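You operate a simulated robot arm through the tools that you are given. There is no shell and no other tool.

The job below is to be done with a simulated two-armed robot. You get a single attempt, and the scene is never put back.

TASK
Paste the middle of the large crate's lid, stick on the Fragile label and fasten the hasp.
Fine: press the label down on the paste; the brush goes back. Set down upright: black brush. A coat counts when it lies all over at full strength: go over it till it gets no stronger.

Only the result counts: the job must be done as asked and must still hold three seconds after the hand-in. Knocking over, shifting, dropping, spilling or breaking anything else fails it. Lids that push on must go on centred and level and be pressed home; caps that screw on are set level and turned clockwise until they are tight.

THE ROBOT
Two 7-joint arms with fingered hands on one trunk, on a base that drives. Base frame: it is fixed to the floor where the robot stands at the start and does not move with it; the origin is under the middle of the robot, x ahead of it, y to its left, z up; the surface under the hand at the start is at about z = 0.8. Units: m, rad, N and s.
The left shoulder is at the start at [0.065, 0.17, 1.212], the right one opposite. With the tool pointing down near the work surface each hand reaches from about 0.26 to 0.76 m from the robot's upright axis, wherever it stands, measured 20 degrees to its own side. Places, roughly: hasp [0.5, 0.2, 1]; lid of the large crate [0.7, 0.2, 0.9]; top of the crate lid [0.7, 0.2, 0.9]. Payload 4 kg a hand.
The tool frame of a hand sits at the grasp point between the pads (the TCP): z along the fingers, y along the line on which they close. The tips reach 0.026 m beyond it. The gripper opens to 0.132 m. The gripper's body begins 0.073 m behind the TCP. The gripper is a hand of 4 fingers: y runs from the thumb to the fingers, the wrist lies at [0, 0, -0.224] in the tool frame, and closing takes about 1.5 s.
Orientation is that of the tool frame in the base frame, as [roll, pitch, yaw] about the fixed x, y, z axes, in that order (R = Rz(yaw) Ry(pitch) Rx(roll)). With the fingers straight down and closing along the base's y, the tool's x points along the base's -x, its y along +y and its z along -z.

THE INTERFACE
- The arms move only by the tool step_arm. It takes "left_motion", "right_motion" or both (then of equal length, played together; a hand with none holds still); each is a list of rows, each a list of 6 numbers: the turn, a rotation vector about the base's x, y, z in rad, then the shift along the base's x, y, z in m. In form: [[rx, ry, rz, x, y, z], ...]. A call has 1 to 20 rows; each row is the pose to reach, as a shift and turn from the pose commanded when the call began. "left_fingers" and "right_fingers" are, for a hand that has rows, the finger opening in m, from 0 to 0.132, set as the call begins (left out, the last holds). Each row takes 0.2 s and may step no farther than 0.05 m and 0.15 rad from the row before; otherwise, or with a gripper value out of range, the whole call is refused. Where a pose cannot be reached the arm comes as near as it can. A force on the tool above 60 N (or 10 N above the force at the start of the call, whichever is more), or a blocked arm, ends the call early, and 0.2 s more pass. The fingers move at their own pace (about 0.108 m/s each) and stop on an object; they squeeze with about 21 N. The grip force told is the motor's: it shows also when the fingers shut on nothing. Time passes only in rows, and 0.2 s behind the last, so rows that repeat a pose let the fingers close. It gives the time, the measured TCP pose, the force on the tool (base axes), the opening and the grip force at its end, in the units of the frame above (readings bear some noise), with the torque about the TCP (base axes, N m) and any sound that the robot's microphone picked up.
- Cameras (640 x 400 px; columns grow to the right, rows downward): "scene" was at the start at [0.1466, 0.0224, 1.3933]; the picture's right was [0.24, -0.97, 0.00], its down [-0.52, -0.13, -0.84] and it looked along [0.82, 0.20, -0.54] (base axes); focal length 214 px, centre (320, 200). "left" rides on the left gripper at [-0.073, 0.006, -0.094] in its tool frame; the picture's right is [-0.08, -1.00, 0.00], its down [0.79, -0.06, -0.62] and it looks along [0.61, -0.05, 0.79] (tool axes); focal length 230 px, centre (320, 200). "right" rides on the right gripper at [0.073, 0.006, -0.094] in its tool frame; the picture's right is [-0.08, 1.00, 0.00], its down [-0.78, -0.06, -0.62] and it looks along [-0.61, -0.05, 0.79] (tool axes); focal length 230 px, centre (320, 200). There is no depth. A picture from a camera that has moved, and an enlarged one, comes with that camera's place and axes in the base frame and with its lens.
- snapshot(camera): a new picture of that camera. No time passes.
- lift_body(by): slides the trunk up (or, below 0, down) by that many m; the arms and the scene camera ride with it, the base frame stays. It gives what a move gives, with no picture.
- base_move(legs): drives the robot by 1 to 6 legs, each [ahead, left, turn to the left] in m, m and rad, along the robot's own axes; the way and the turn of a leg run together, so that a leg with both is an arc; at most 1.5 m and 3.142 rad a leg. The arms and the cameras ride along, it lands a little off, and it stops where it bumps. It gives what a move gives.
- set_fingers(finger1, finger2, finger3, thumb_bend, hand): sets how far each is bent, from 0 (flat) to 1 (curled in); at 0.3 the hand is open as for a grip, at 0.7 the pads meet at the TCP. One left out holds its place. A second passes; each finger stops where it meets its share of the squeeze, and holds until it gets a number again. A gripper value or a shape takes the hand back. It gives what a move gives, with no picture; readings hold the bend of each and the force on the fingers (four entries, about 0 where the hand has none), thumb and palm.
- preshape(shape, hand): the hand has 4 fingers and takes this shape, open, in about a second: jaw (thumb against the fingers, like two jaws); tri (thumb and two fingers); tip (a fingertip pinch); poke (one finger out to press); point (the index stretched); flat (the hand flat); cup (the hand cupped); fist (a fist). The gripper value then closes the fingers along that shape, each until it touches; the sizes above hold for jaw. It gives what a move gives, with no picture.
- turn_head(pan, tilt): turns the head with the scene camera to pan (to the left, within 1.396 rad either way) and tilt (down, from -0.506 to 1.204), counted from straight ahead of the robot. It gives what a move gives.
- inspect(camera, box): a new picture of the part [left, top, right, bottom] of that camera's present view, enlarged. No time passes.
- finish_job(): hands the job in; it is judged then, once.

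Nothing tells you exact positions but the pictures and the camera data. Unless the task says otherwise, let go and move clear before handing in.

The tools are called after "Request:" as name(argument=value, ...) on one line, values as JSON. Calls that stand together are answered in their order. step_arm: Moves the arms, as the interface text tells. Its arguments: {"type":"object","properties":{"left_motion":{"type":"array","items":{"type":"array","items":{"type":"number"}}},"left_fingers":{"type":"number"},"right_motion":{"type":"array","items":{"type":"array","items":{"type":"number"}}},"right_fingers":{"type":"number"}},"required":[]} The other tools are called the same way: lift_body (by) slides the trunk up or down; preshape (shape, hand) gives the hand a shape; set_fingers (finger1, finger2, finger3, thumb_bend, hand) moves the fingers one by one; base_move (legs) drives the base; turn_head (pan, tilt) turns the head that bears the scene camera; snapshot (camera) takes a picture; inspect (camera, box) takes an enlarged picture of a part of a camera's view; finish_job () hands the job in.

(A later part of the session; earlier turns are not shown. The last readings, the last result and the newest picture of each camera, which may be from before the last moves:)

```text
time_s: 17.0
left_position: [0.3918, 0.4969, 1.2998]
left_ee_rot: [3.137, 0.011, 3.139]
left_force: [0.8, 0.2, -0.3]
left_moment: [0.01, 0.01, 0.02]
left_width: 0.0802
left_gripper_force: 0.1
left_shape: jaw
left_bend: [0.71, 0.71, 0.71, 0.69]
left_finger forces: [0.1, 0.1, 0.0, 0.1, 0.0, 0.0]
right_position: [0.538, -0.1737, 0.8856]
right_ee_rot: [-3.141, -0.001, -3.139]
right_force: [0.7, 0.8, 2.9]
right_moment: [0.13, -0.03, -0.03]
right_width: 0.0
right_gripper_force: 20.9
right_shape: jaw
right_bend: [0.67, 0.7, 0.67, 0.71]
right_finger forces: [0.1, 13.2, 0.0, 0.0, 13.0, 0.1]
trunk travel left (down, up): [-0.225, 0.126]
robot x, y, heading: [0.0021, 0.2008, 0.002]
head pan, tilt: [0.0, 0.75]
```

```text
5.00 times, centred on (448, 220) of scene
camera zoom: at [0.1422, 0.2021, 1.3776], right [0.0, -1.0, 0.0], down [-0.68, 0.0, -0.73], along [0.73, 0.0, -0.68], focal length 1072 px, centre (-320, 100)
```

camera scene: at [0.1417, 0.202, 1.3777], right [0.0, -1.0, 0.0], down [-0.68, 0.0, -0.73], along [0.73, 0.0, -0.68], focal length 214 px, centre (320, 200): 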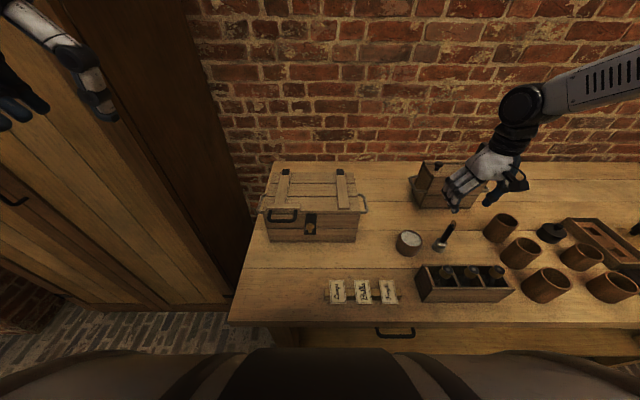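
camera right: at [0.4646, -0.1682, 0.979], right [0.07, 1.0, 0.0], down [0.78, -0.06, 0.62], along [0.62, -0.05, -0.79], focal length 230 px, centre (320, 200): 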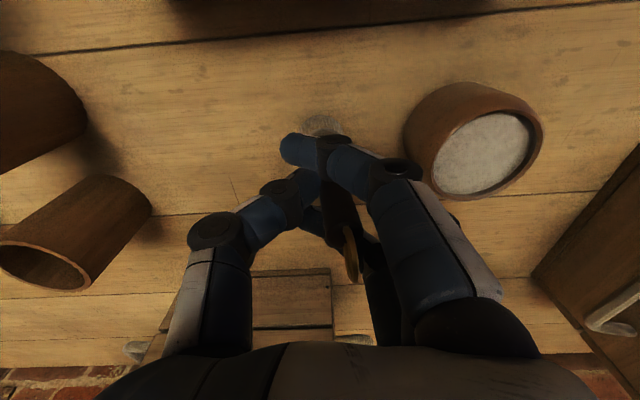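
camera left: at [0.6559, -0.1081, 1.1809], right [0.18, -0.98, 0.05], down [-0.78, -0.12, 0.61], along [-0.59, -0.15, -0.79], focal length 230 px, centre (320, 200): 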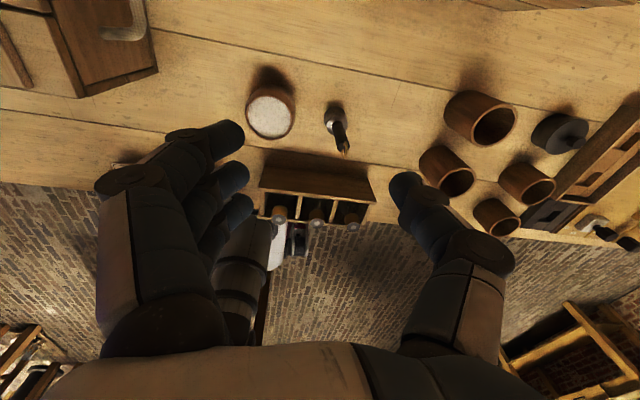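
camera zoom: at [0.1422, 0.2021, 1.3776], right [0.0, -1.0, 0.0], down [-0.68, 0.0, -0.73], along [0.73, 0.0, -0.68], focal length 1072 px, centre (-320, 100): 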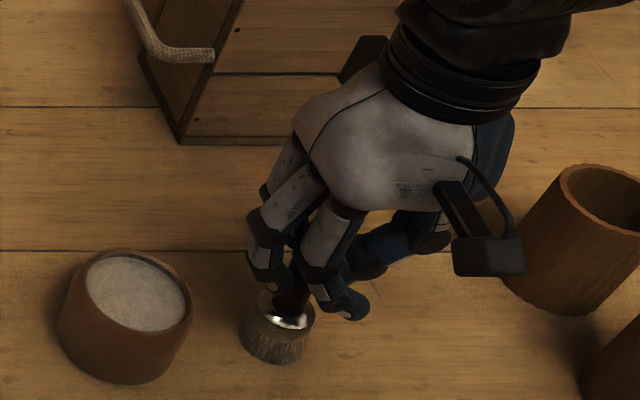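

The thumb and middle finger hold the handle with about 13 N. I lift a little to check that the brush hangs straight.

Request:
step_arm(right_motion=[[0, 0, 0, 0, 0, 0.02], [0, 0, 0, 0, 0, 0.05], [0, 0, 0, 0, 0, 0.09], [0, 0, 0, 0, 0, 0.12], [0, 0, 0, 0, 0, 0.12]])

Request:
snapshot(camera="right")

Request:
inspect(camera="scene", box=[400, 150, 512, 220])

Request:
snapshot(camera="left")

```text
time_s: 18.2
left_position: [0.3913, 0.4973, 1.3001]
left_ee_rot: [3.135, 0.009, 3.139]
left_force: [0.6, 0.3, -0.7]
left_moment: [0.0, -0.05, -0.01]
left_width: 0.0804
left_gripper_force: 0.1
left_shape: jaw
left_bend: [0.71, 0.71, 0.71, 0.69]
left_finger forces: [0.0, 0.0, 0.0, 0.0, 0.0, 0.1]
right_position: [0.5395, -0.173, 1.0038]
right_ee_rot: [3.141, -0.002, -3.141]
right_force: [-0.3, 0.1, 0.0]
right_moment: [0.0, 0.0, 0.03]
right_width: 0.0
right_gripper_force: 21.2
right_shape: jaw
right_bend: [0.67, 0.68, 0.67, 0.72]
right_finger forces: [0.0, 12.7, 0.0, 0.1, 12.4, 0.0]
trunk travel left (down, up): [-0.225, 0.126]
robot x, y, heading: [-0.0002, 0.2, 0.0]
head pan, tilt: [0.0, 0.75]
```

```text
taken
camera right: at [0.4649, -0.1679, 1.0986], right [0.07, 1.0, 0.0], down [0.79, -0.06, 0.62], along [0.61, -0.05, -0.79], focal length 230 px, centre (320, 200)
```

right: 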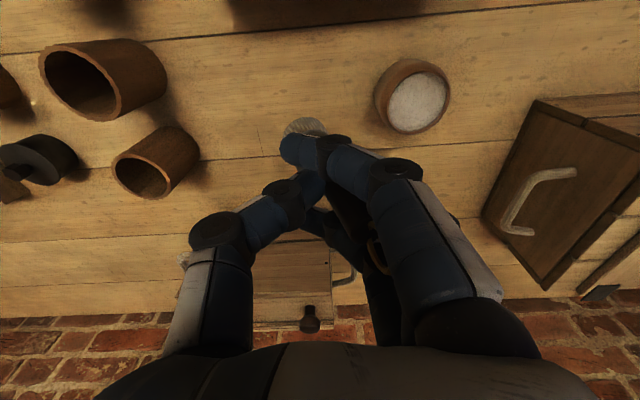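

```text
5.71 times, centred on (456, 185) of scene
camera zoom: at [0.1429, 0.2017, 1.3774], right [0.0, -1.0, 0.0], down [-0.68, 0.0, -0.73], along [0.73, 0.0, -0.68], focal length 1226 px, centre (-457, 286)
```

zoom: 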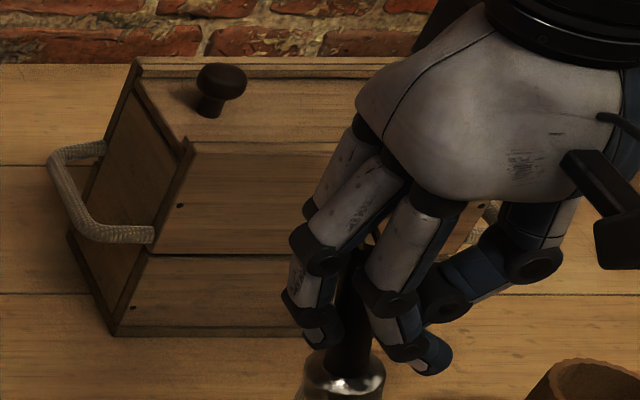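

```text
taken
camera left: at [0.4635, 0.5011, 1.3958], right [0.07, -1.0, 0.0], down [-0.79, -0.06, 0.61], along [-0.61, -0.04, -0.79], focal length 230 px, centre (320, 200)
```

left: 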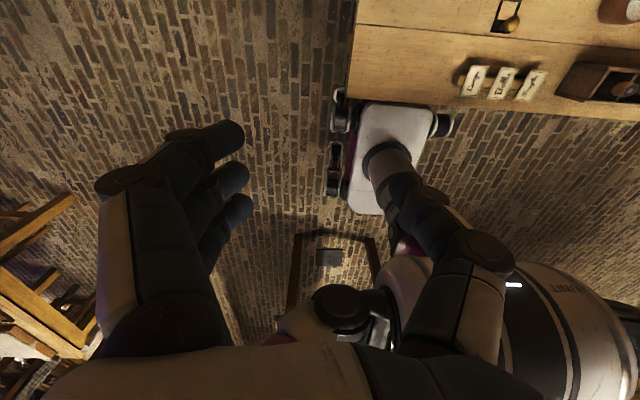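

Lifted clear, the brush leans about 0.25 rad with its top toward +y, because the pads settled flush on the handle. I turn the hand about x to bring the brush upright and look again.

Request:
step_arm(right_motion=[[0.08, 0, 0, 0, 0, 0.01], [0.16, 0, 0, 0, 0, 0.02], [0.25, 0, 0, 0, 0, 0.03], [0.25, 0, 0, 0, 0, 0.03]])

Request:
snapshot(camera="right")

Request:
inspect(camera="scene", box=[400, 150, 512, 220])

```text
time_s: 19.2
left_position: [0.3915, 0.4976, 1.2999]
left_ee_rot: [3.138, 0.01, 3.138]
left_force: [-0.1, 0.1, 0.0]
left_moment: [0.0, 0.01, 0.02]
left_width: 0.0805
left_gripper_force: 0.1
left_shape: jaw
left_bend: [0.71, 0.71, 0.71, 0.69]
left_finger forces: [0.0, 0.1, 0.0, 0.0, 0.0, 0.0]
right_position: [0.538, -0.1735, 1.0356]
right_ee_rot: [2.891, 0.0, -3.141]
right_force: [-0.2, 0.2, -0.7]
right_moment: [-0.03, -0.01, 0.0]
right_width: 0.0
right_gripper_force: 21.1
right_shape: jaw
right_bend: [0.67, 0.68, 0.67, 0.72]
right_finger forces: [0.1, 12.6, 0.0, 0.0, 12.6, 0.0]
trunk travel left (down, up): [-0.225, 0.126]
robot x, y, heading: [0.0012, 0.1996, 0.003]
head pan, tilt: [0.0, 0.75]
```

```text
taken
camera right: at [0.4654, -0.1911, 1.1274], right [0.07, 0.97, 0.25], down [0.79, -0.21, 0.58], along [0.61, 0.15, -0.77], focal length 230 px, centre (320, 200)
```

right: 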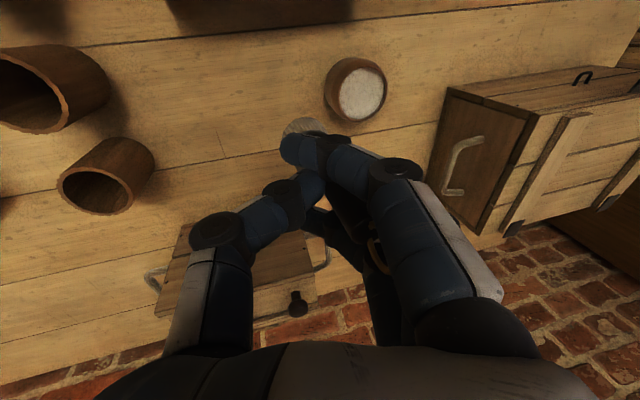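

```text
5.71 times, centred on (456, 185) of scene
camera zoom: at [0.1427, 0.2024, 1.3775], right [0.0, -1.0, 0.0], down [-0.68, 0.0, -0.73], along [0.73, 0.0, -0.68], focal length 1226 px, centre (-457, 286)
```

zoom: 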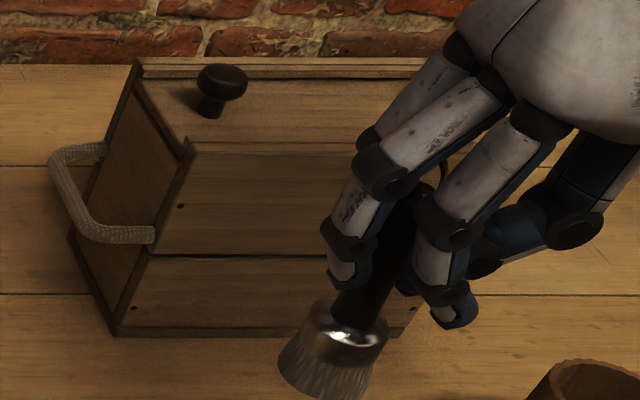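

Request:
inspect(camera="scene", box=[440, 175, 488, 225])

Request:
inspect(camera="right", box=[250, 80, 440, 300])

```text
8.00 times, centred on (464, 200) of scene
camera zoom: at [0.1427, 0.2024, 1.3775], right [0.0, -1.0, 0.0], down [-0.68, 0.0, -0.73], along [0.73, 0.0, -0.68], focal length 1716 px, centre (-832, 200)
```

zoom: 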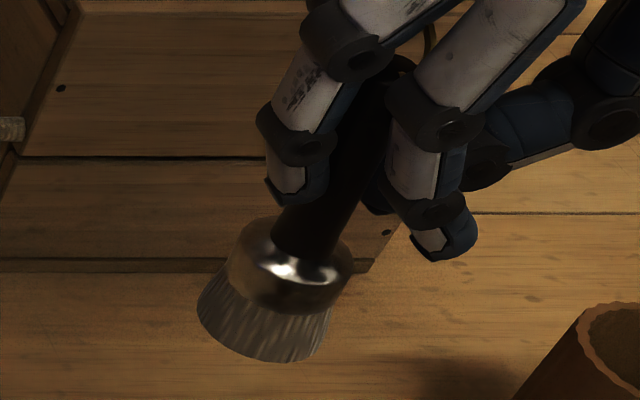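

```text
1.82 times, centred on (345, 190) of right
camera zoom: at [0.4654, -0.1911, 1.1274], right [0.07, 0.97, 0.25], down [0.79, -0.21, 0.58], along [0.61, 0.15, -0.77], focal length 418 px, centre (274, 218)
```

zoom: 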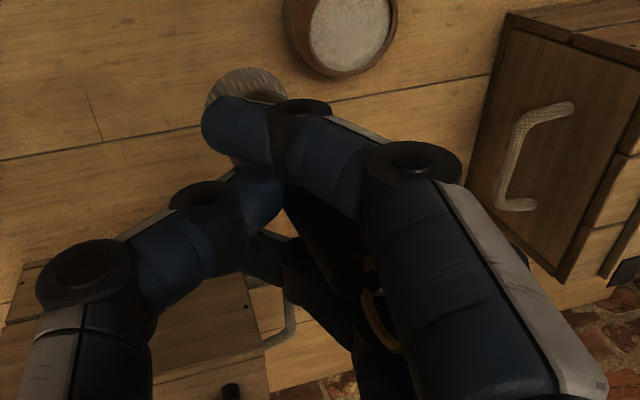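

The brush is close to upright now, with its bristle end about 9 mm toward +y of the TCP and 78 mm below it. I carry it over the paste pot and lower it toward the surface.

Request:
step_arm(right_motion=[[0.02, 0, 0, 0.001, 0.03, 0], [0.04, 0, 0, 0.002, 0.06, 0], [0.06, 0, 0, 0.004, 0.085, 0], [0.06, 0, 0, 0.004, 0.085, -0.03], [0.06, 0, 0, 0.004, 0.085, -0.06], [0.06, 0, 0, 0.004, 0.085, -0.08], [0.06, 0, 0, 0.004, 0.085, -0.08]])

Request:
snapshot(camera="right")

Request:
inspect(camera="scene", box=[370, 180, 466, 260])

```text
time_s: 20.8
left_position: [0.3906, 0.4985, 1.299]
left_ee_rot: [3.136, 0.01, 3.138]
left_force: [0.5, -0.8, -0.2]
left_moment: [-0.01, -0.02, -0.01]
left_width: 0.0802
left_gripper_force: 0.0
left_shape: jaw
left_bend: [0.71, 0.71, 0.71, 0.69]
left_finger forces: [0.0, 0.0, 0.0, 0.0, 0.0, 0.0]
right_position: [0.5412, -0.0883, 0.9551]
right_ee_rot: [2.83, 0.0, -3.139]
right_force: [-0.2, 0.8, -1.6]
right_moment: [-0.04, 0.02, 0.0]
right_width: 0.0002
right_gripper_force: 21.1
right_shape: jaw
right_bend: [0.67, 0.68, 0.67, 0.72]
right_finger forces: [0.1, 12.7, 0.0, 0.1, 12.6, 0.0]
trunk travel left (down, up): [-0.225, 0.126]
robot x, y, heading: [-0.0002, 0.2007, 0.011]
head pan, tilt: [0.0, 0.75]
```

```text
taken
camera right: at [0.4685, -0.1122, 1.0459], right [0.08, 0.95, 0.3], down [0.79, -0.24, 0.57], along [0.61, 0.2, -0.76], focal length 230 px, centre (320, 200)
```

right: 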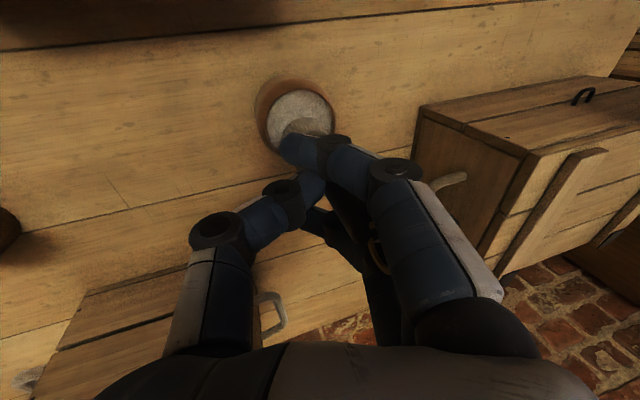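

```text
5.00 times, centred on (418, 220) of scene
camera zoom: at [0.1423, 0.202, 1.3776], right [0.0, -1.0, 0.0], down [-0.68, 0.0, -0.73], along [0.73, 0.0, -0.68], focal length 1072 px, centre (-170, 100)
```

zoom: 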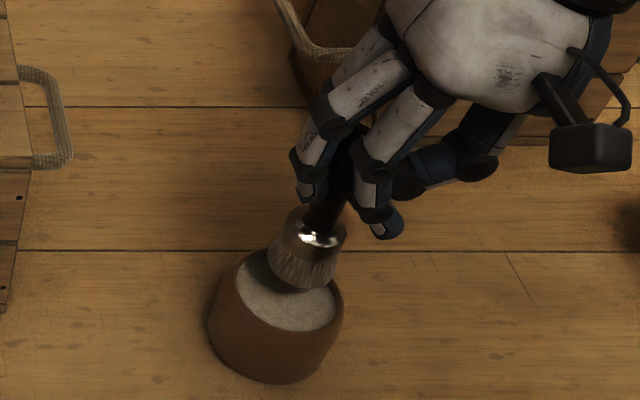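

The bristles are right over the paste. I lower them in slowly.

Request:
step_arm(right_motion=[[0, 0, 0, 0.003, 0, -0.01], [0, 0, 0, 0.003, 0, -0.02], [0, 0, 0, 0.003, 0, -0.028], [0, 0, 0, 0.003, 0, -0.032], [0, 0, 0, 0.003, 0, -0.032]])

Request:
snapshot(camera="right")

Request:
inspect(camera="scene", box=[370, 190, 466, 270])

```text
time_s: 22.0
left_position: [0.3889, 0.4962, 1.3016]
left_ee_rot: [3.138, 0.014, 3.139]
left_force: [0.5, -0.4, 0.0]
left_moment: [0.0, -0.06, 0.03]
left_width: 0.0802
left_gripper_force: 0.1
left_shape: jaw
left_bend: [0.71, 0.71, 0.71, 0.69]
left_finger forces: [0.0, 0.1, 0.0, 0.0, 0.0, 0.0]
right_position: [0.546, -0.0895, 0.9265]
right_ee_rot: [2.831, 0.009, -3.14]
right_force: [1.6, -9.6, 31.8]
right_moment: [0.17, 0.05, -0.01]
right_width: 0.001
right_gripper_force: 21.2
right_shape: jaw
right_bend: [0.67, 0.7, 0.67, 0.75]
right_finger forces: [0.0, 22.1, 0.4, 0.0, 24.5, 0.0]
trunk travel left (down, up): [-0.225, 0.126]
robot x, y, heading: [0.0004, 0.1999, 0.004]
head pan, tilt: [0.0, 0.75]
```

```text
taken
camera right: at [0.4713, -0.1122, 1.017], right [0.07, 0.95, 0.3], down [0.78, -0.25, 0.57], along [0.62, 0.2, -0.76], focal length 230 px, centre (320, 200)
```

right: 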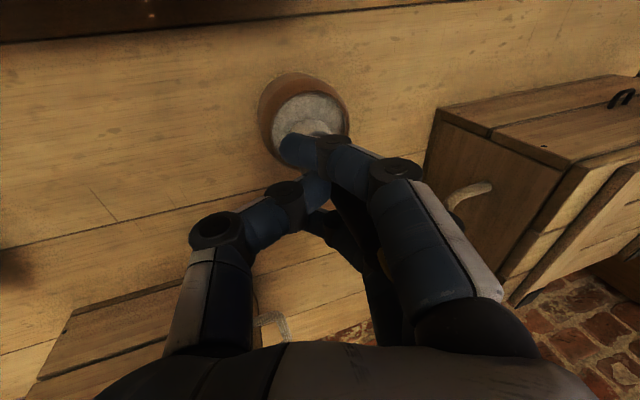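

```text
5.00 times, centred on (418, 230) of scene
camera zoom: at [0.14, 0.202, 1.3782], right [0.0, -1.0, 0.0], down [-0.68, 0.0, -0.73], along [0.73, 0.0, -0.68], focal length 1072 px, centre (-170, 50)
```

zoom: 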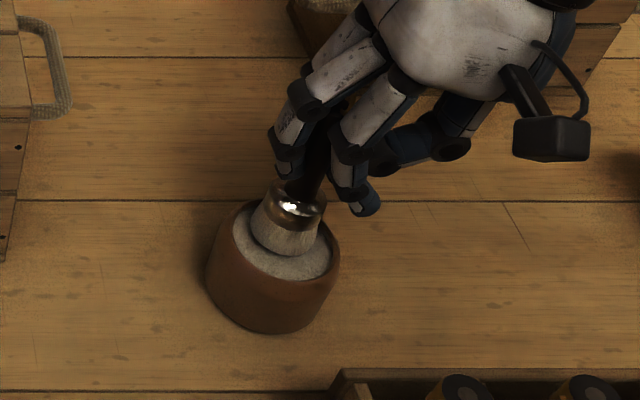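

The bristles met the paste with about 32 N, more than I wanted, and they now look whitened. I lift straight up and check the pot and the brush.

Request:
step_arm(right_motion=[[0, 0, 0, 0, 0, 0.01], [0, 0, 0, 0, 0, 0.03], [0, 0, 0, 0, 0, 0.07], [0, 0, 0, 0, 0, 0.11], [0, 0, 0, 0, 0, 0.15], [0, 0, 0, 0, 0, 0.15]])

Request:
snapshot(camera="right")

Request:
inspect(camera="scene", box=[384, 130, 480, 190])

Request:
inspect(camera="scene", box=[384, 210, 480, 270])

```text
time_s: 23.4
left_position: [0.3919, 0.4968, 1.3006]
left_ee_rot: [3.135, 0.013, 3.138]
left_force: [-0.3, -0.5, 1.3]
left_moment: [-0.01, 0.03, 0.02]
left_width: 0.0802
left_gripper_force: 0.0
left_shape: jaw
left_bend: [0.71, 0.71, 0.71, 0.69]
left_finger forces: [0.0, 0.0, 0.0, 0.0, 0.1, 0.0]
right_position: [0.5444, -0.0888, 1.0724]
right_ee_rot: [2.83, -0.001, -3.14]
right_force: [0.1, 0.3, -0.9]
right_moment: [0.03, 0.01, 0.0]
right_width: 0.0
right_gripper_force: 20.9
right_shape: jaw
right_bend: [0.67, 0.68, 0.67, 0.73]
right_finger forces: [0.0, 12.5, 0.2, 0.1, 12.5, 0.0]
trunk travel left (down, up): [-0.225, 0.126]
robot x, y, heading: [-0.0048, 0.2008, 0.007]
head pan, tilt: [0.0, 0.75]
```

```text
taken
camera right: at [0.4713, -0.1125, 1.1637], right [0.08, 0.95, 0.3], down [0.79, -0.24, 0.57], along [0.61, 0.2, -0.76], focal length 230 px, centre (320, 200)
```

right: 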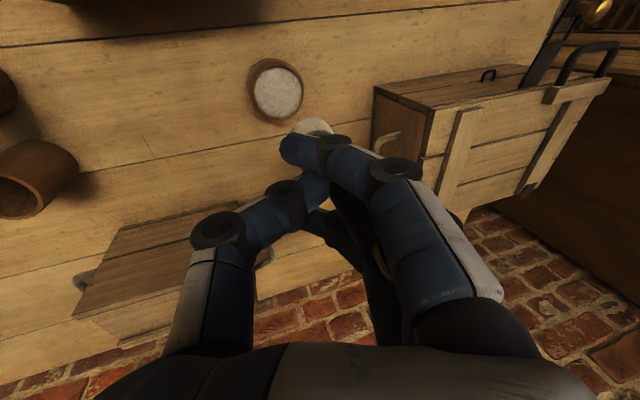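

```text
6.67 times, centred on (432, 160) of scene
camera zoom: at [0.143, 0.2016, 1.3774], right [0.0, -1.0, 0.0], down [-0.68, 0.0, -0.73], along [0.73, 0.0, -0.68], focal length 1430 px, centre (-427, 467)
```

zoom: 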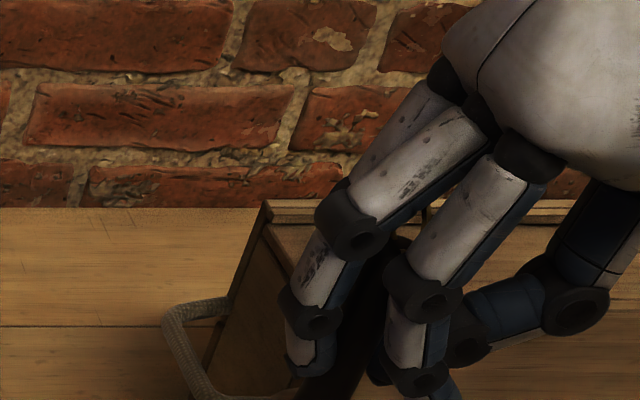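

```text
6.67 times, centred on (432, 240) of scene
camera zoom: at [0.143, 0.2016, 1.3774], right [0.0, -1.0, 0.0], down [-0.68, 0.0, -0.73], along [0.73, 0.0, -0.68], focal length 1430 px, centre (-427, -67)
```

zoom: 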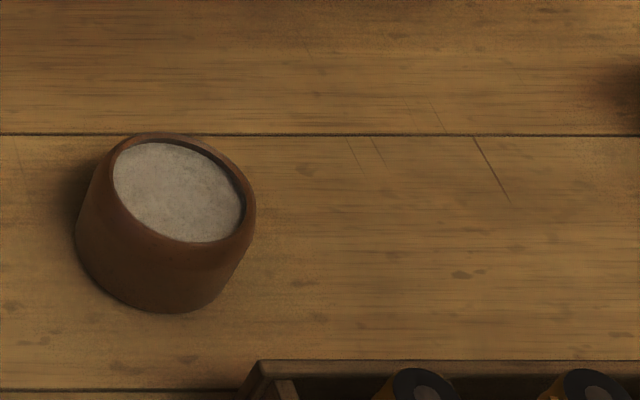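

The pot moved only about a millimetre and the bristles are loaded white. I carry the brush over to the middle of the lid, staying above it.

Request:
step_arm(right_motion=[[0, 0, 0, 0.016, 0.043, 0], [0, 0, 0, 0.033, 0.086, 0], [0, 0, 0, 0.05, 0.129, 0], [0, 0, 0, 0.066, 0.172, 0], [0, 0, 0, 0.083, 0.215, 0], [0, 0, 0, 0.1, 0.258, 0], [0, 0, 0, 0.1156, 0.301, 0], [0, 0, 0, 0.1156, 0.301, 0], [0, 0, 0, 0.1156, 0.301, 0]])

Request:
snapshot(camera="right")

Request:
snapshot(camera="scene")

Request:
inspect(camera="scene", box=[260, 130, 372, 200])

```text
time_s: 25.4
left_position: [0.3911, 0.4965, 1.3]
left_ee_rot: [3.136, 0.01, 3.14]
left_force: [-0.3, 0.0, 0.2]
left_moment: [-0.03, 0.01, -0.03]
left_width: 0.0804
left_gripper_force: 0.1
left_shape: jaw
left_bend: [0.71, 0.71, 0.71, 0.69]
left_finger forces: [0.1, 0.0, 0.0, 0.0, 0.1, 0.2]
right_position: [0.661, 0.2127, 1.0717]
right_ee_rot: [2.832, 0.0, -3.14]
right_force: [-0.2, 0.8, -1.5]
right_moment: [-0.05, 0.0, 0.0]
right_width: 0.0002
right_gripper_force: 21.2
right_shape: jaw
right_bend: [0.67, 0.67, 0.67, 0.73]
right_finger forces: [0.0, 12.3, 0.2, 0.0, 12.4, 0.0]
trunk travel left (down, up): [-0.225, 0.126]
robot x, y, heading: [0.0001, 0.2024, 0.004]
head pan, tilt: [0.0, 0.75]
```

```text
taken
camera right: at [0.5878, 0.1893, 1.1625], right [0.07, 0.95, 0.3], down [0.79, -0.24, 0.57], along [0.61, 0.2, -0.76], focal length 230 px, centre (320, 200)
```

right: 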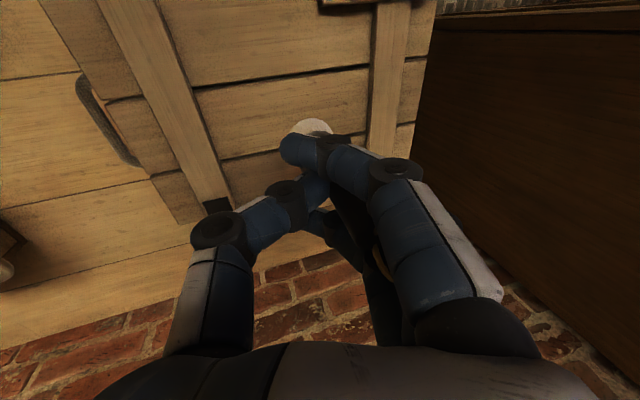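

```text
taken
camera scene: at [0.1428, 0.2025, 1.3775], right [0.0, -1.0, 0.0], down [-0.68, 0.0, -0.73], along [0.73, 0.0, -0.68], focal length 214 px, centre (320, 200)
```

scene: 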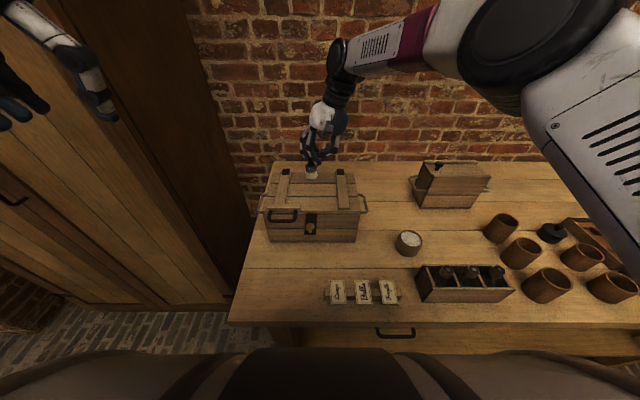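

```text
5.71 times, centred on (316, 165) of scene
camera zoom: at [0.1428, 0.2025, 1.3775], right [0.0, -1.0, 0.0], down [-0.68, 0.0, -0.73], along [0.73, 0.0, -0.68], focal length 1226 px, centre (343, 400)
```

zoom: 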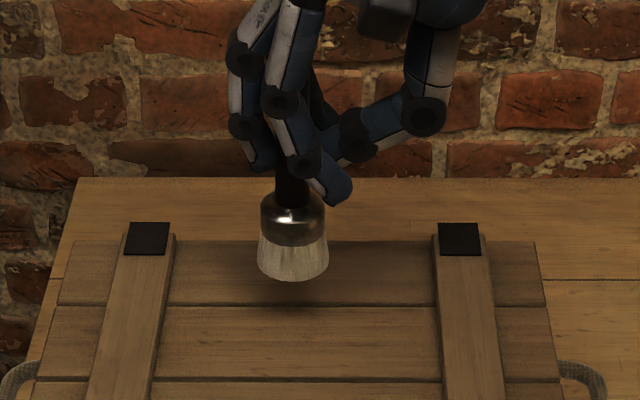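

Request:
inspect(camera="scene", box=[290, 135, 346, 185])

```text
8.00 times, centred on (318, 160) of scene
camera zoom: at [0.1428, 0.2025, 1.3775], right [0.0, -1.0, 0.0], down [-0.68, 0.0, -0.73], along [0.73, 0.0, -0.68], focal length 1716 px, centre (336, 520)
```

zoom: 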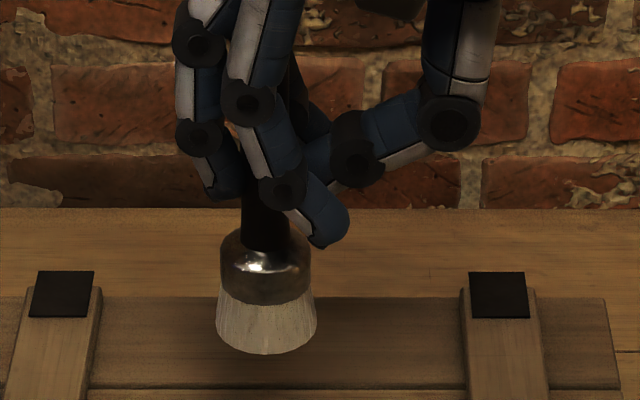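

The brush now hangs upright over the lid's middle, with its bristle bottom at about (0.660, 0.229, 0.995). I lower it gently toward contact.

Request:
step_arm(right_motion=[[0, 0, 0, -0.002, -0.002, -0.02], [0, 0, 0, -0.002, -0.002, -0.04], [0, 0, 0, -0.002, -0.002, -0.047], [0, 0, 0, -0.002, -0.002, -0.049], [0, 0, 0, -0.002, -0.002, -0.051], [0, 0, 0, -0.002, -0.002, -0.051]])

Request:
inspect(camera="scene", box=[260, 150, 372, 220])

```text
time_s: 26.8
left_position: [0.3902, 0.4966, 1.3007]
left_ee_rot: [3.137, 0.013, 3.138]
left_force: [-0.1, -0.7, -0.6]
left_moment: [0.02, 0.03, -0.02]
left_width: 0.0804
left_gripper_force: 0.1
left_shape: jaw
left_bend: [0.71, 0.71, 0.71, 0.69]
left_finger forces: [0.1, 0.0, 0.0, 0.0, 0.1, 0.1]
right_position: [0.6578, 0.2098, 1.0236]
right_ee_rot: [2.832, 0.002, -3.139]
right_force: [0.4, 1.0, 5.5]
right_moment: [0.0, -0.01, -0.03]
right_width: 0.0
right_gripper_force: 20.8
right_shape: jaw
right_bend: [0.67, 0.67, 0.67, 0.73]
right_finger forces: [0.1, 14.4, 0.1, 0.0, 13.6, 0.1]
trunk travel left (down, up): [-0.225, 0.126]
robot x, y, heading: [-0.0017, 0.2017, 0.004]
head pan, tilt: [0.0, 0.75]
```

```text
5.71 times, centred on (316, 185) of scene
camera zoom: at [0.142, 0.202, 1.3777], right [0.0, -1.0, 0.0], down [-0.68, 0.0, -0.73], along [0.73, 0.0, -0.68], focal length 1226 px, centre (343, 286)
```

zoom: 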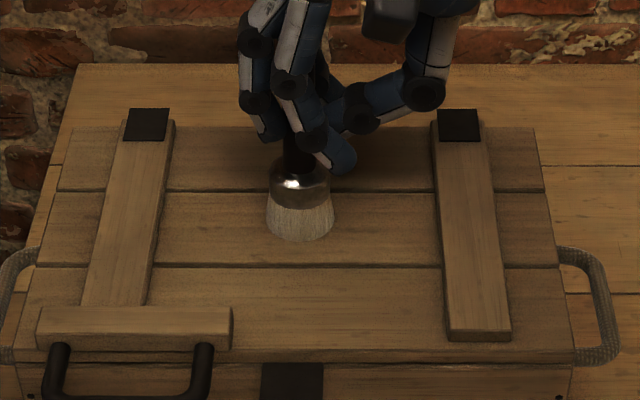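

Contact is light at about 5 N, right at the middle of the lid. I make a first short stroke along x and look at the mark.

Request:
step_arm(right_motion=[[0, 0, 0, -0.01, 0, 0], [0, 0, 0, -0.02, 0, 0], [0, 0, 0, -0.03, 0, 0], [0, 0, 0, -0.02, 0, 0], [0, 0, 0, -0.01, 0, 0], [0, 0, 0, 0, 0, 0], [0, 0, 0, 0.01, 0, 0], [0, 0, 0, 0.018, 0, 0], [0, 0, 0, 0.018, 0, 0]])

Request:
inspect(camera="scene", box=[260, 150, 372, 220])

Request:
snapshot(camera="right")

```text
time_s: 28.8
left_position: [0.3904, 0.4981, 1.3009]
left_ee_rot: [3.136, 0.013, 3.138]
left_force: [0.9, 1.0, 0.5]
left_moment: [0.02, -0.02, 0.01]
left_width: 0.0803
left_gripper_force: 0.1
left_shape: jaw
left_bend: [0.71, 0.71, 0.71, 0.69]
left_finger forces: [0.0, 0.0, 0.1, 0.0, 0.0, 0.0]
right_position: [0.6744, 0.2094, 1.0235]
right_ee_rot: [2.832, 0.004, -3.138]
right_force: [-1.9, 1.1, 5.9]
right_moment: [0.01, 0.15, 0.0]
right_width: 0.0
right_gripper_force: 21.1
right_shape: jaw
right_bend: [0.67, 0.67, 0.67, 0.73]
right_finger forces: [0.1, 15.4, 0.6, 0.0, 14.6, 0.0]
trunk travel left (down, up): [-0.225, 0.126]
robot x, y, heading: [0.003, 0.1975, 0.004]
head pan, tilt: [0.0, 0.75]
```

```text
5.71 times, centred on (316, 185) of scene
camera zoom: at [0.1415, 0.2019, 1.3776], right [0.0, -1.0, 0.0], down [-0.68, 0.0, -0.73], along [0.73, 0.0, -0.68], focal length 1226 px, centre (343, 286)
```

zoom: 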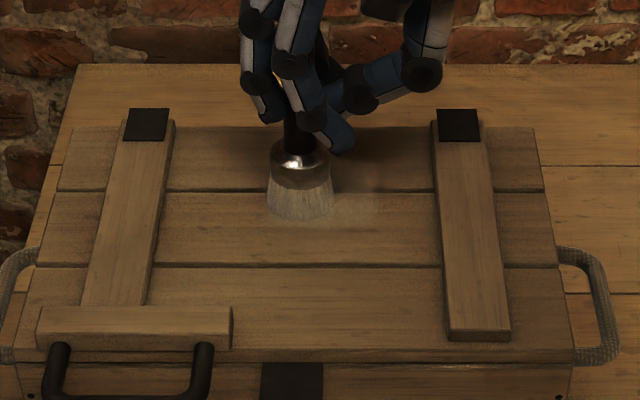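

```text
taken
camera right: at [0.6024, 0.1866, 1.1135], right [0.07, 0.95, 0.3], down [0.78, -0.24, 0.57], along [0.62, 0.2, -0.76], focal length 230 px, centre (320, 200)
```

right: 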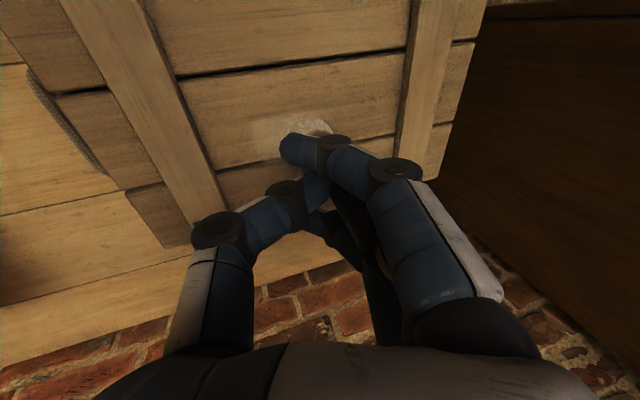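

Request:
inspect(camera="scene", box=[296, 170, 344, 200])

Request:
inspect(camera="right", box=[200, 40, 420, 180])

```text
13.33 times, centred on (320, 185) of scene
camera zoom: at [0.1415, 0.2019, 1.3776], right [0.0, -1.0, 0.0], down [-0.68, 0.0, -0.73], along [0.73, 0.0, -0.68], focal length 2860 px, centre (320, 400)
```

zoom: 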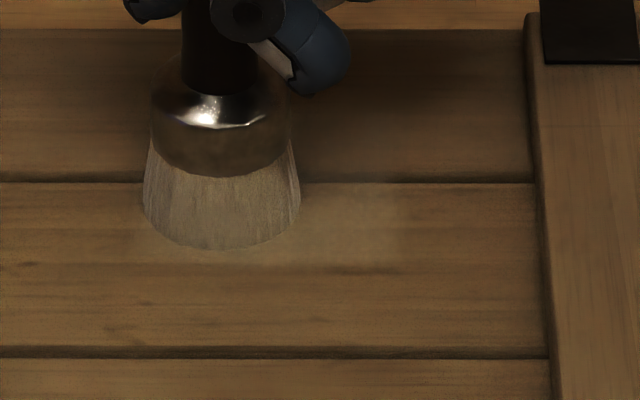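

```text
2.86 times, centred on (310, 110) of right
camera zoom: at [0.6024, 0.1866, 1.1135], right [0.07, 0.95, 0.3], down [0.78, -0.24, 0.57], along [0.62, 0.2, -0.76], focal length 657 px, centre (349, 457)
```

zoom: 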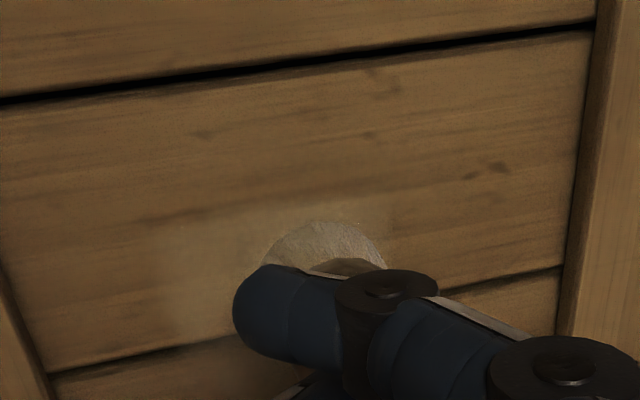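

A faint rectangular film is showing behind and to the right of the brush, so the paste area seems to lie a bit farther back. I lift off and step aside to see its extent.

Request:
step_arm(right_motion=[[0, 0, 0, 0, 0, 0.02], [0, 0, 0, 0, -0.03, 0.05], [0, 0, 0, 0, -0.07, 0.06], [0, 0, 0, 0, -0.11, 0.06], [0, 0, 0, 0, -0.15, 0.06], [0, 0, 0, 0, -0.15, 0.06]])

Request:
inspect(camera="scene", box=[276, 155, 372, 215])

Request:
snapshot(camera="right")

```text
time_s: 30.2
left_position: [0.3901, 0.4983, 1.3005]
left_ee_rot: [3.139, 0.01, 3.139]
left_force: [-0.3, -0.3, 0.7]
left_moment: [-0.02, 0.01, -0.03]
left_width: 0.0803
left_gripper_force: 0.1
left_shape: jaw
left_bend: [0.71, 0.71, 0.71, 0.69]
left_finger forces: [0.0, 0.0, 0.1, 0.0, 0.0, 0.0]
right_position: [0.6772, 0.0604, 1.0837]
right_ee_rot: [2.834, -0.001, -3.138]
right_force: [-0.7, -0.3, -0.7]
right_moment: [-0.02, -0.01, 0.02]
right_width: 0.0001
right_gripper_force: 20.4
right_shape: jaw
right_bend: [0.67, 0.67, 0.67, 0.73]
right_finger forces: [0.0, 12.7, 0.2, 0.1, 12.6, 0.0]
trunk travel left (down, up): [-0.225, 0.126]
robot x, y, heading: [-0.0017, 0.2005, 0.006]
head pan, tilt: [0.0, 0.75]
```

```text
6.67 times, centred on (324, 185) of scene
camera zoom: at [0.1426, 0.2027, 1.3775], right [0.0, -1.0, 0.0], down [-0.68, 0.0, -0.73], along [0.73, 0.0, -0.68], focal length 1430 px, centre (293, 300)
```

zoom: 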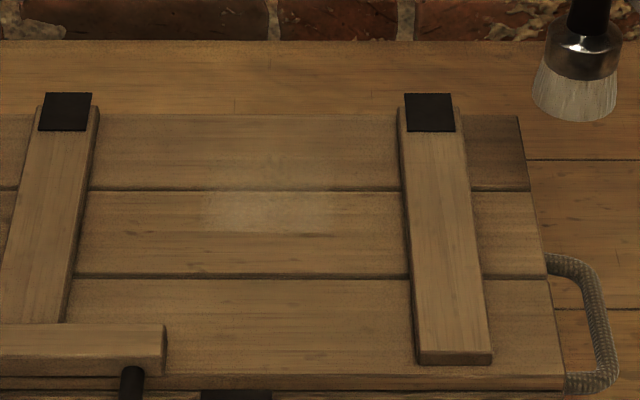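

```text
taken
camera right: at [0.6035, 0.0367, 1.1729], right [0.07, 0.95, 0.3], down [0.79, -0.24, 0.57], along [0.61, 0.2, -0.76], focal length 230 px, centre (320, 200)
```

right: 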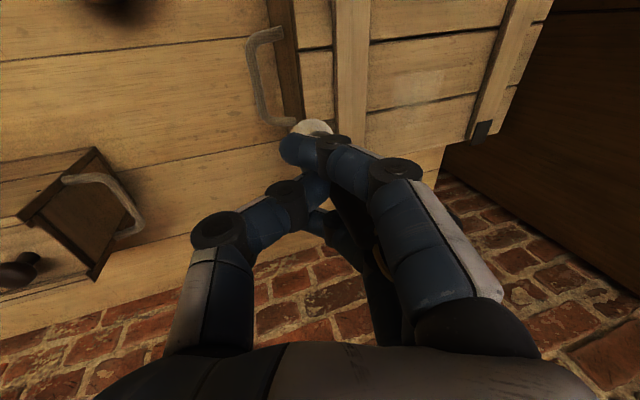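

Request:
inspect(camera="scene", box=[300, 165, 340, 195])

Request:
inspect(camera="right", box=[340, 20, 500, 140])

```text
13.33 times, centred on (320, 180) of scene
camera zoom: at [0.1426, 0.2027, 1.3775], right [0.0, -1.0, 0.0], down [-0.68, 0.0, -0.73], along [0.73, 0.0, -0.68], focal length 2860 px, centre (320, 467)
```

zoom: 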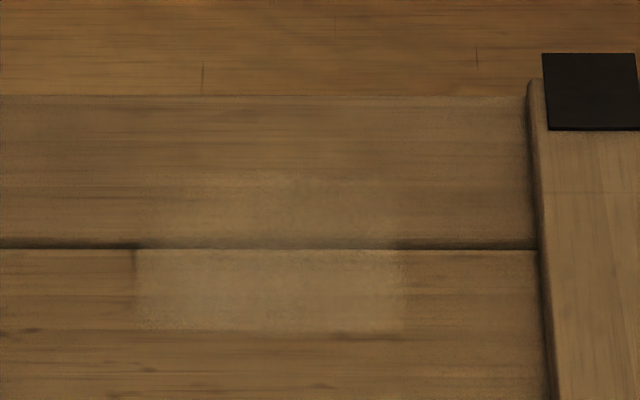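

```text
3.33 times, centred on (420, 80) of right
camera zoom: at [0.6035, 0.0367, 1.1729], right [0.07, 0.95, 0.3], down [0.79, -0.24, 0.57], along [0.61, 0.2, -0.76], focal length 767 px, centre (-13, 600)
```

zoom: 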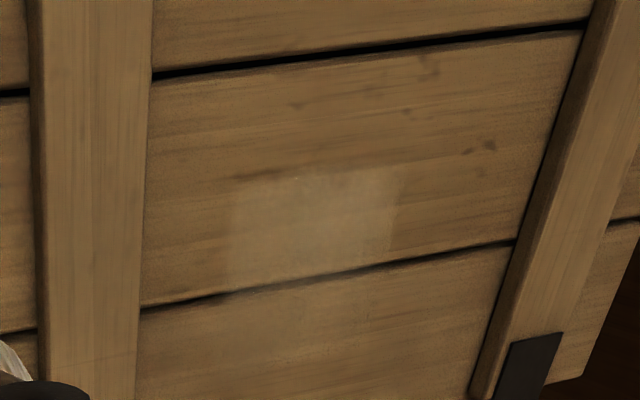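

The film shows as a square at roughly x 0.658–0.721, y 0.183–0.246, stronger toward the front where I brushed. I now go over that whole square in a raster.

Request:
step_arm(right_motion=[[0, 0, 0, -0.006, 0.045, 0], [0, 0, 0, -0.012, 0.09, 0], [0, 0, 0, -0.0183, 0.1195, -0.015], [0, 0, 0, -0.0183, 0.1195, -0.05], [0, 0, 0, -0.0183, 0.1195, -0.0595], [0, 0, 0, -0.002, 0.1195, -0.0595], [0, 0, 0, 0.0145, 0.1195, -0.0595], [0, 0, 0, 0.031, 0.1195, -0.0595], [0, 0, 0, 0.0467, 0.1195, -0.0595], [0, 0, 0, 0.0467, 0.1395, -0.0595], [0, 0, 0, 0.031, 0.1395, -0.0595], [0, 0, 0, 0.0145, 0.1395, -0.0595], [0, 0, 0, -0.002, 0.1395, -0.0595], [0, 0, 0, -0.0183, 0.1395, -0.0595], [0, 0, 0, -0.0183, 0.1595, -0.0595], [0, 0, 0, -0.002, 0.1595, -0.0595], [0, 0, 0, 0.0145, 0.1595, -0.0595], [0, 0, 0, 0.031, 0.1595, -0.0595], [0, 0, 0, 0.0467, 0.1595, -0.0595]])

Request:
inspect(camera="scene", box=[276, 145, 372, 205])

Request:
inspect(camera="right", box=[200, 20, 440, 180])

```text
time_s: 34.2
left_position: [0.3899, 0.4963, 1.3011]
left_ee_rot: [3.137, 0.009, 3.138]
left_force: [-0.3, -1.2, -0.3]
left_moment: [0.0, 0.02, -0.01]
left_width: 0.0805
left_gripper_force: 0.0
left_shape: jaw
left_bend: [0.71, 0.71, 0.71, 0.69]
left_finger forces: [0.1, 0.0, 0.0, 0.1, 0.1, 0.0]
right_position: [0.6992, 0.2181, 1.0242]
right_ee_rot: [2.831, 0.001, -3.139]
right_force: [0.0, 0.5, 0.1]
right_moment: [0.01, 0.05, -0.04]
right_width: 0.0
right_gripper_force: 20.7
right_shape: jaw
right_bend: [0.67, 0.67, 0.67, 0.73]
right_finger forces: [0.0, 13.1, 0.7, 0.0, 12.9, 0.0]
right hand out of reach, approached as far as the arm can: row 9, 10, 18, 19
trunk travel left (down, up): [-0.225, 0.126]
robot x, y, heading: [0.0014, 0.2032, 0.005]
head pan, tilt: [0.0, 0.75]
```

```text
6.67 times, centred on (324, 175) of scene
camera zoom: at [0.1425, 0.2019, 1.3775], right [0.0, -1.0, 0.0], down [-0.68, 0.0, -0.73], along [0.73, 0.0, -0.68], focal length 1430 px, centre (293, 367)
```

zoom: 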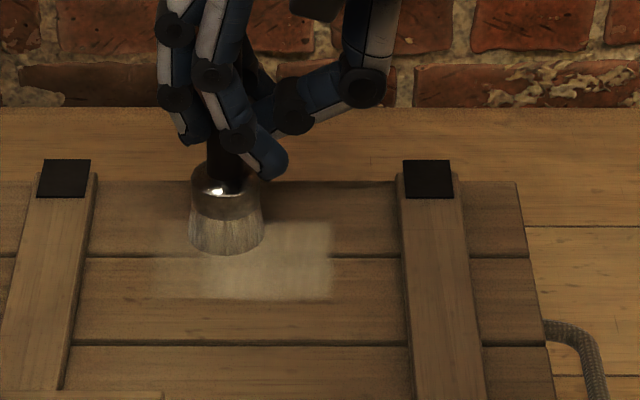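

```text
2.50 times, centred on (320, 100) of right
camera zoom: at [0.6268, 0.1955, 1.1143], right [0.07, 0.95, 0.3], down [0.79, -0.24, 0.57], along [0.61, 0.2, -0.76], focal length 575 px, centre (320, 450)
```

zoom: 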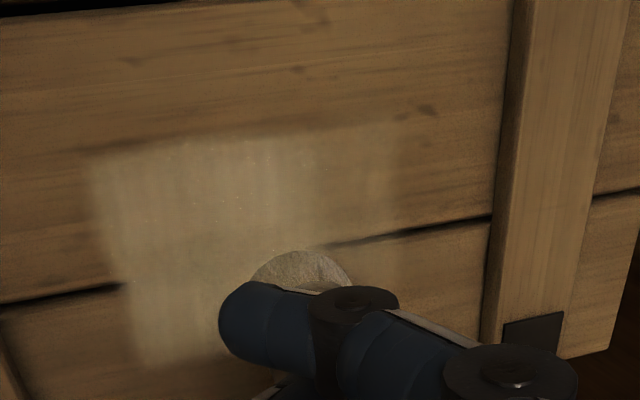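

The paste mask is a square of fine cells: the right part is strong and the left part is weaker. The arm hit its reach limit at TCP x of about 0.70, so I lift and check the whole patch and my commanded position.

Request:
step_arm(right_motion=[[0, 0, 0, -0.01, 0, 0.02], [0, 0, 0, -0.03, -0.03, 0.05], [0, 0, 0, -0.05, -0.07, 0.06], [0, 0, 0, -0.05, -0.11, 0.06], [0, 0, 0, -0.05, -0.15, 0.06], [0, 0, 0, -0.05, -0.15, 0.06]])

Request:
inspect(camera="scene", box=[296, 160, 344, 190])

Request:
inspect(camera="right", box=[300, 0, 540, 150])

```text
time_s: 35.6
left_position: [0.3911, 0.4977, 1.3008]
left_ee_rot: [3.138, 0.009, 3.138]
left_force: [0.6, 0.2, 0.6]
left_moment: [0.0, -0.01, -0.01]
left_width: 0.0803
left_gripper_force: 0.1
left_shape: jaw
left_bend: [0.71, 0.71, 0.71, 0.69]
left_finger forces: [0.0, 0.1, 0.0, 0.0, 0.0, 0.1]
right_position: [0.6499, 0.0668, 1.0851]
right_ee_rot: [2.833, 0.0, -3.139]
right_force: [-0.3, -0.1, -0.6]
right_moment: [-0.07, 0.04, 0.02]
right_width: 0.0
right_gripper_force: 20.7
right_shape: jaw
right_bend: [0.67, 0.67, 0.67, 0.73]
right_finger forces: [0.1, 11.7, 0.5, 0.0, 12.2, 0.0]
trunk travel left (down, up): [-0.225, 0.126]
robot x, y, heading: [0.0019, 0.198, 0.0]
head pan, tilt: [0.0, 0.75]
```

```text
13.33 times, centred on (320, 175) of scene
camera zoom: at [0.1427, 0.2027, 1.3775], right [0.0, -1.0, 0.0], down [-0.68, 0.0, -0.73], along [0.73, 0.0, -0.68], focal length 2860 px, centre (320, 533)
```

zoom: 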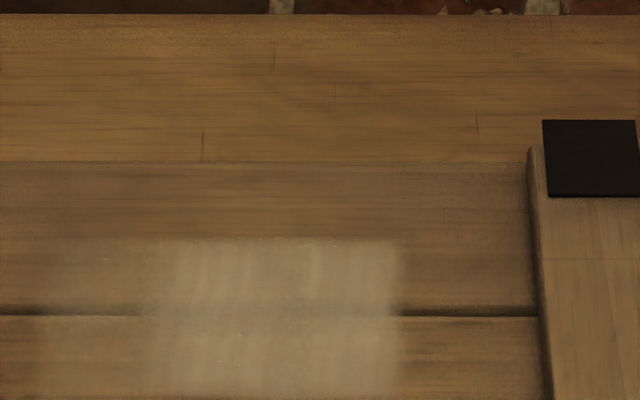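

```text
2.67 times, centred on (420, 75) of right
camera zoom: at [0.5766, 0.0444, 1.1754], right [0.07, 0.95, 0.3], down [0.79, -0.24, 0.57], along [0.61, 0.2, -0.76], focal length 614 px, centre (53, 533)
```

zoom: 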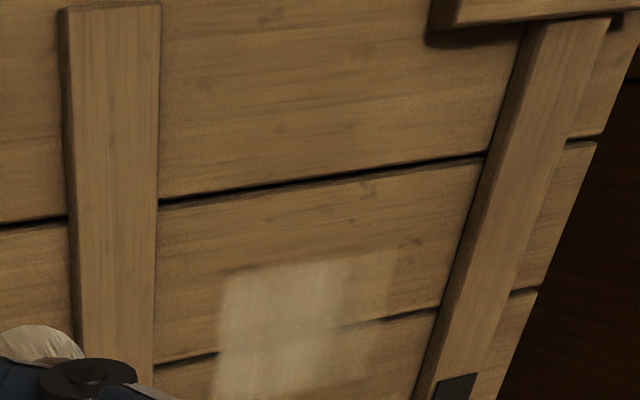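

The coat area looks like about 6×9 cm, spanning x 0.658–0.72 and y 0.183–0.27, with its left third still weak. For better reach I shift the base another 0.1 m left while holding the brush clear.

Request:
base_move(legs=[[0, 0.1, 0]])

Request:
snapshot(camera="scene")

Request:
snapshot(camera="right")

```text
time_s: 37.2
left_position: [0.3913, 0.5972, 1.2996]
left_ee_rot: [3.136, 0.01, 3.138]
left_force: [-0.4, -0.1, 0.2]
left_moment: [0.0, -0.04, -0.03]
left_width: 0.0802
left_gripper_force: 0.1
left_shape: jaw
left_bend: [0.71, 0.71, 0.71, 0.69]
left_finger forces: [0.1, 0.1, 0.1, 0.0, 0.0, 0.0]
right_position: [0.6491, 0.1647, 1.0841]
right_ee_rot: [2.832, 0.001, -3.14]
right_force: [-0.5, -0.3, -1.1]
right_moment: [-0.04, 0.06, 0.01]
right_width: 0.0001
right_gripper_force: 20.4
right_shape: jaw
right_bend: [0.67, 0.67, 0.67, 0.73]
right_finger forces: [0.0, 11.7, 0.3, 0.1, 12.2, 0.0]
trunk travel left (down, up): [-0.225, 0.126]
robot x, y, heading: [-0.0004, 0.3004, 0.007]
head pan, tilt: [0.0, 0.75]
```

```text
taken
camera scene: at [0.1423, 0.3013, 1.3775], right [0.0, -1.0, 0.0], down [-0.68, 0.0, -0.73], along [0.73, 0.0, -0.68], focal length 214 px, centre (320, 200)
```

scene: 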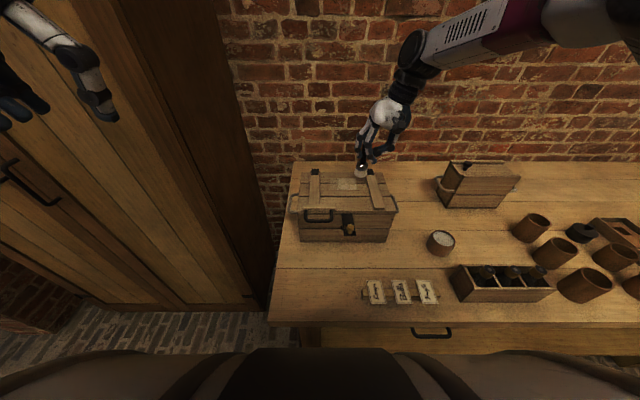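

```text
taken
camera right: at [0.5762, 0.143, 1.1754], right [0.08, 0.95, 0.3], down [0.78, -0.24, 0.57], along [0.61, 0.2, -0.76], focal length 230 px, centre (320, 200)
```

right: 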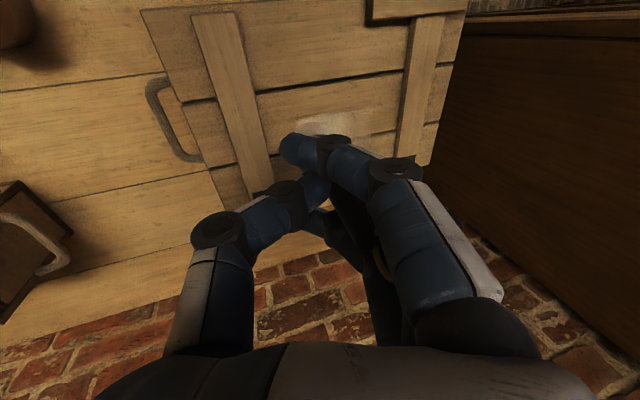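

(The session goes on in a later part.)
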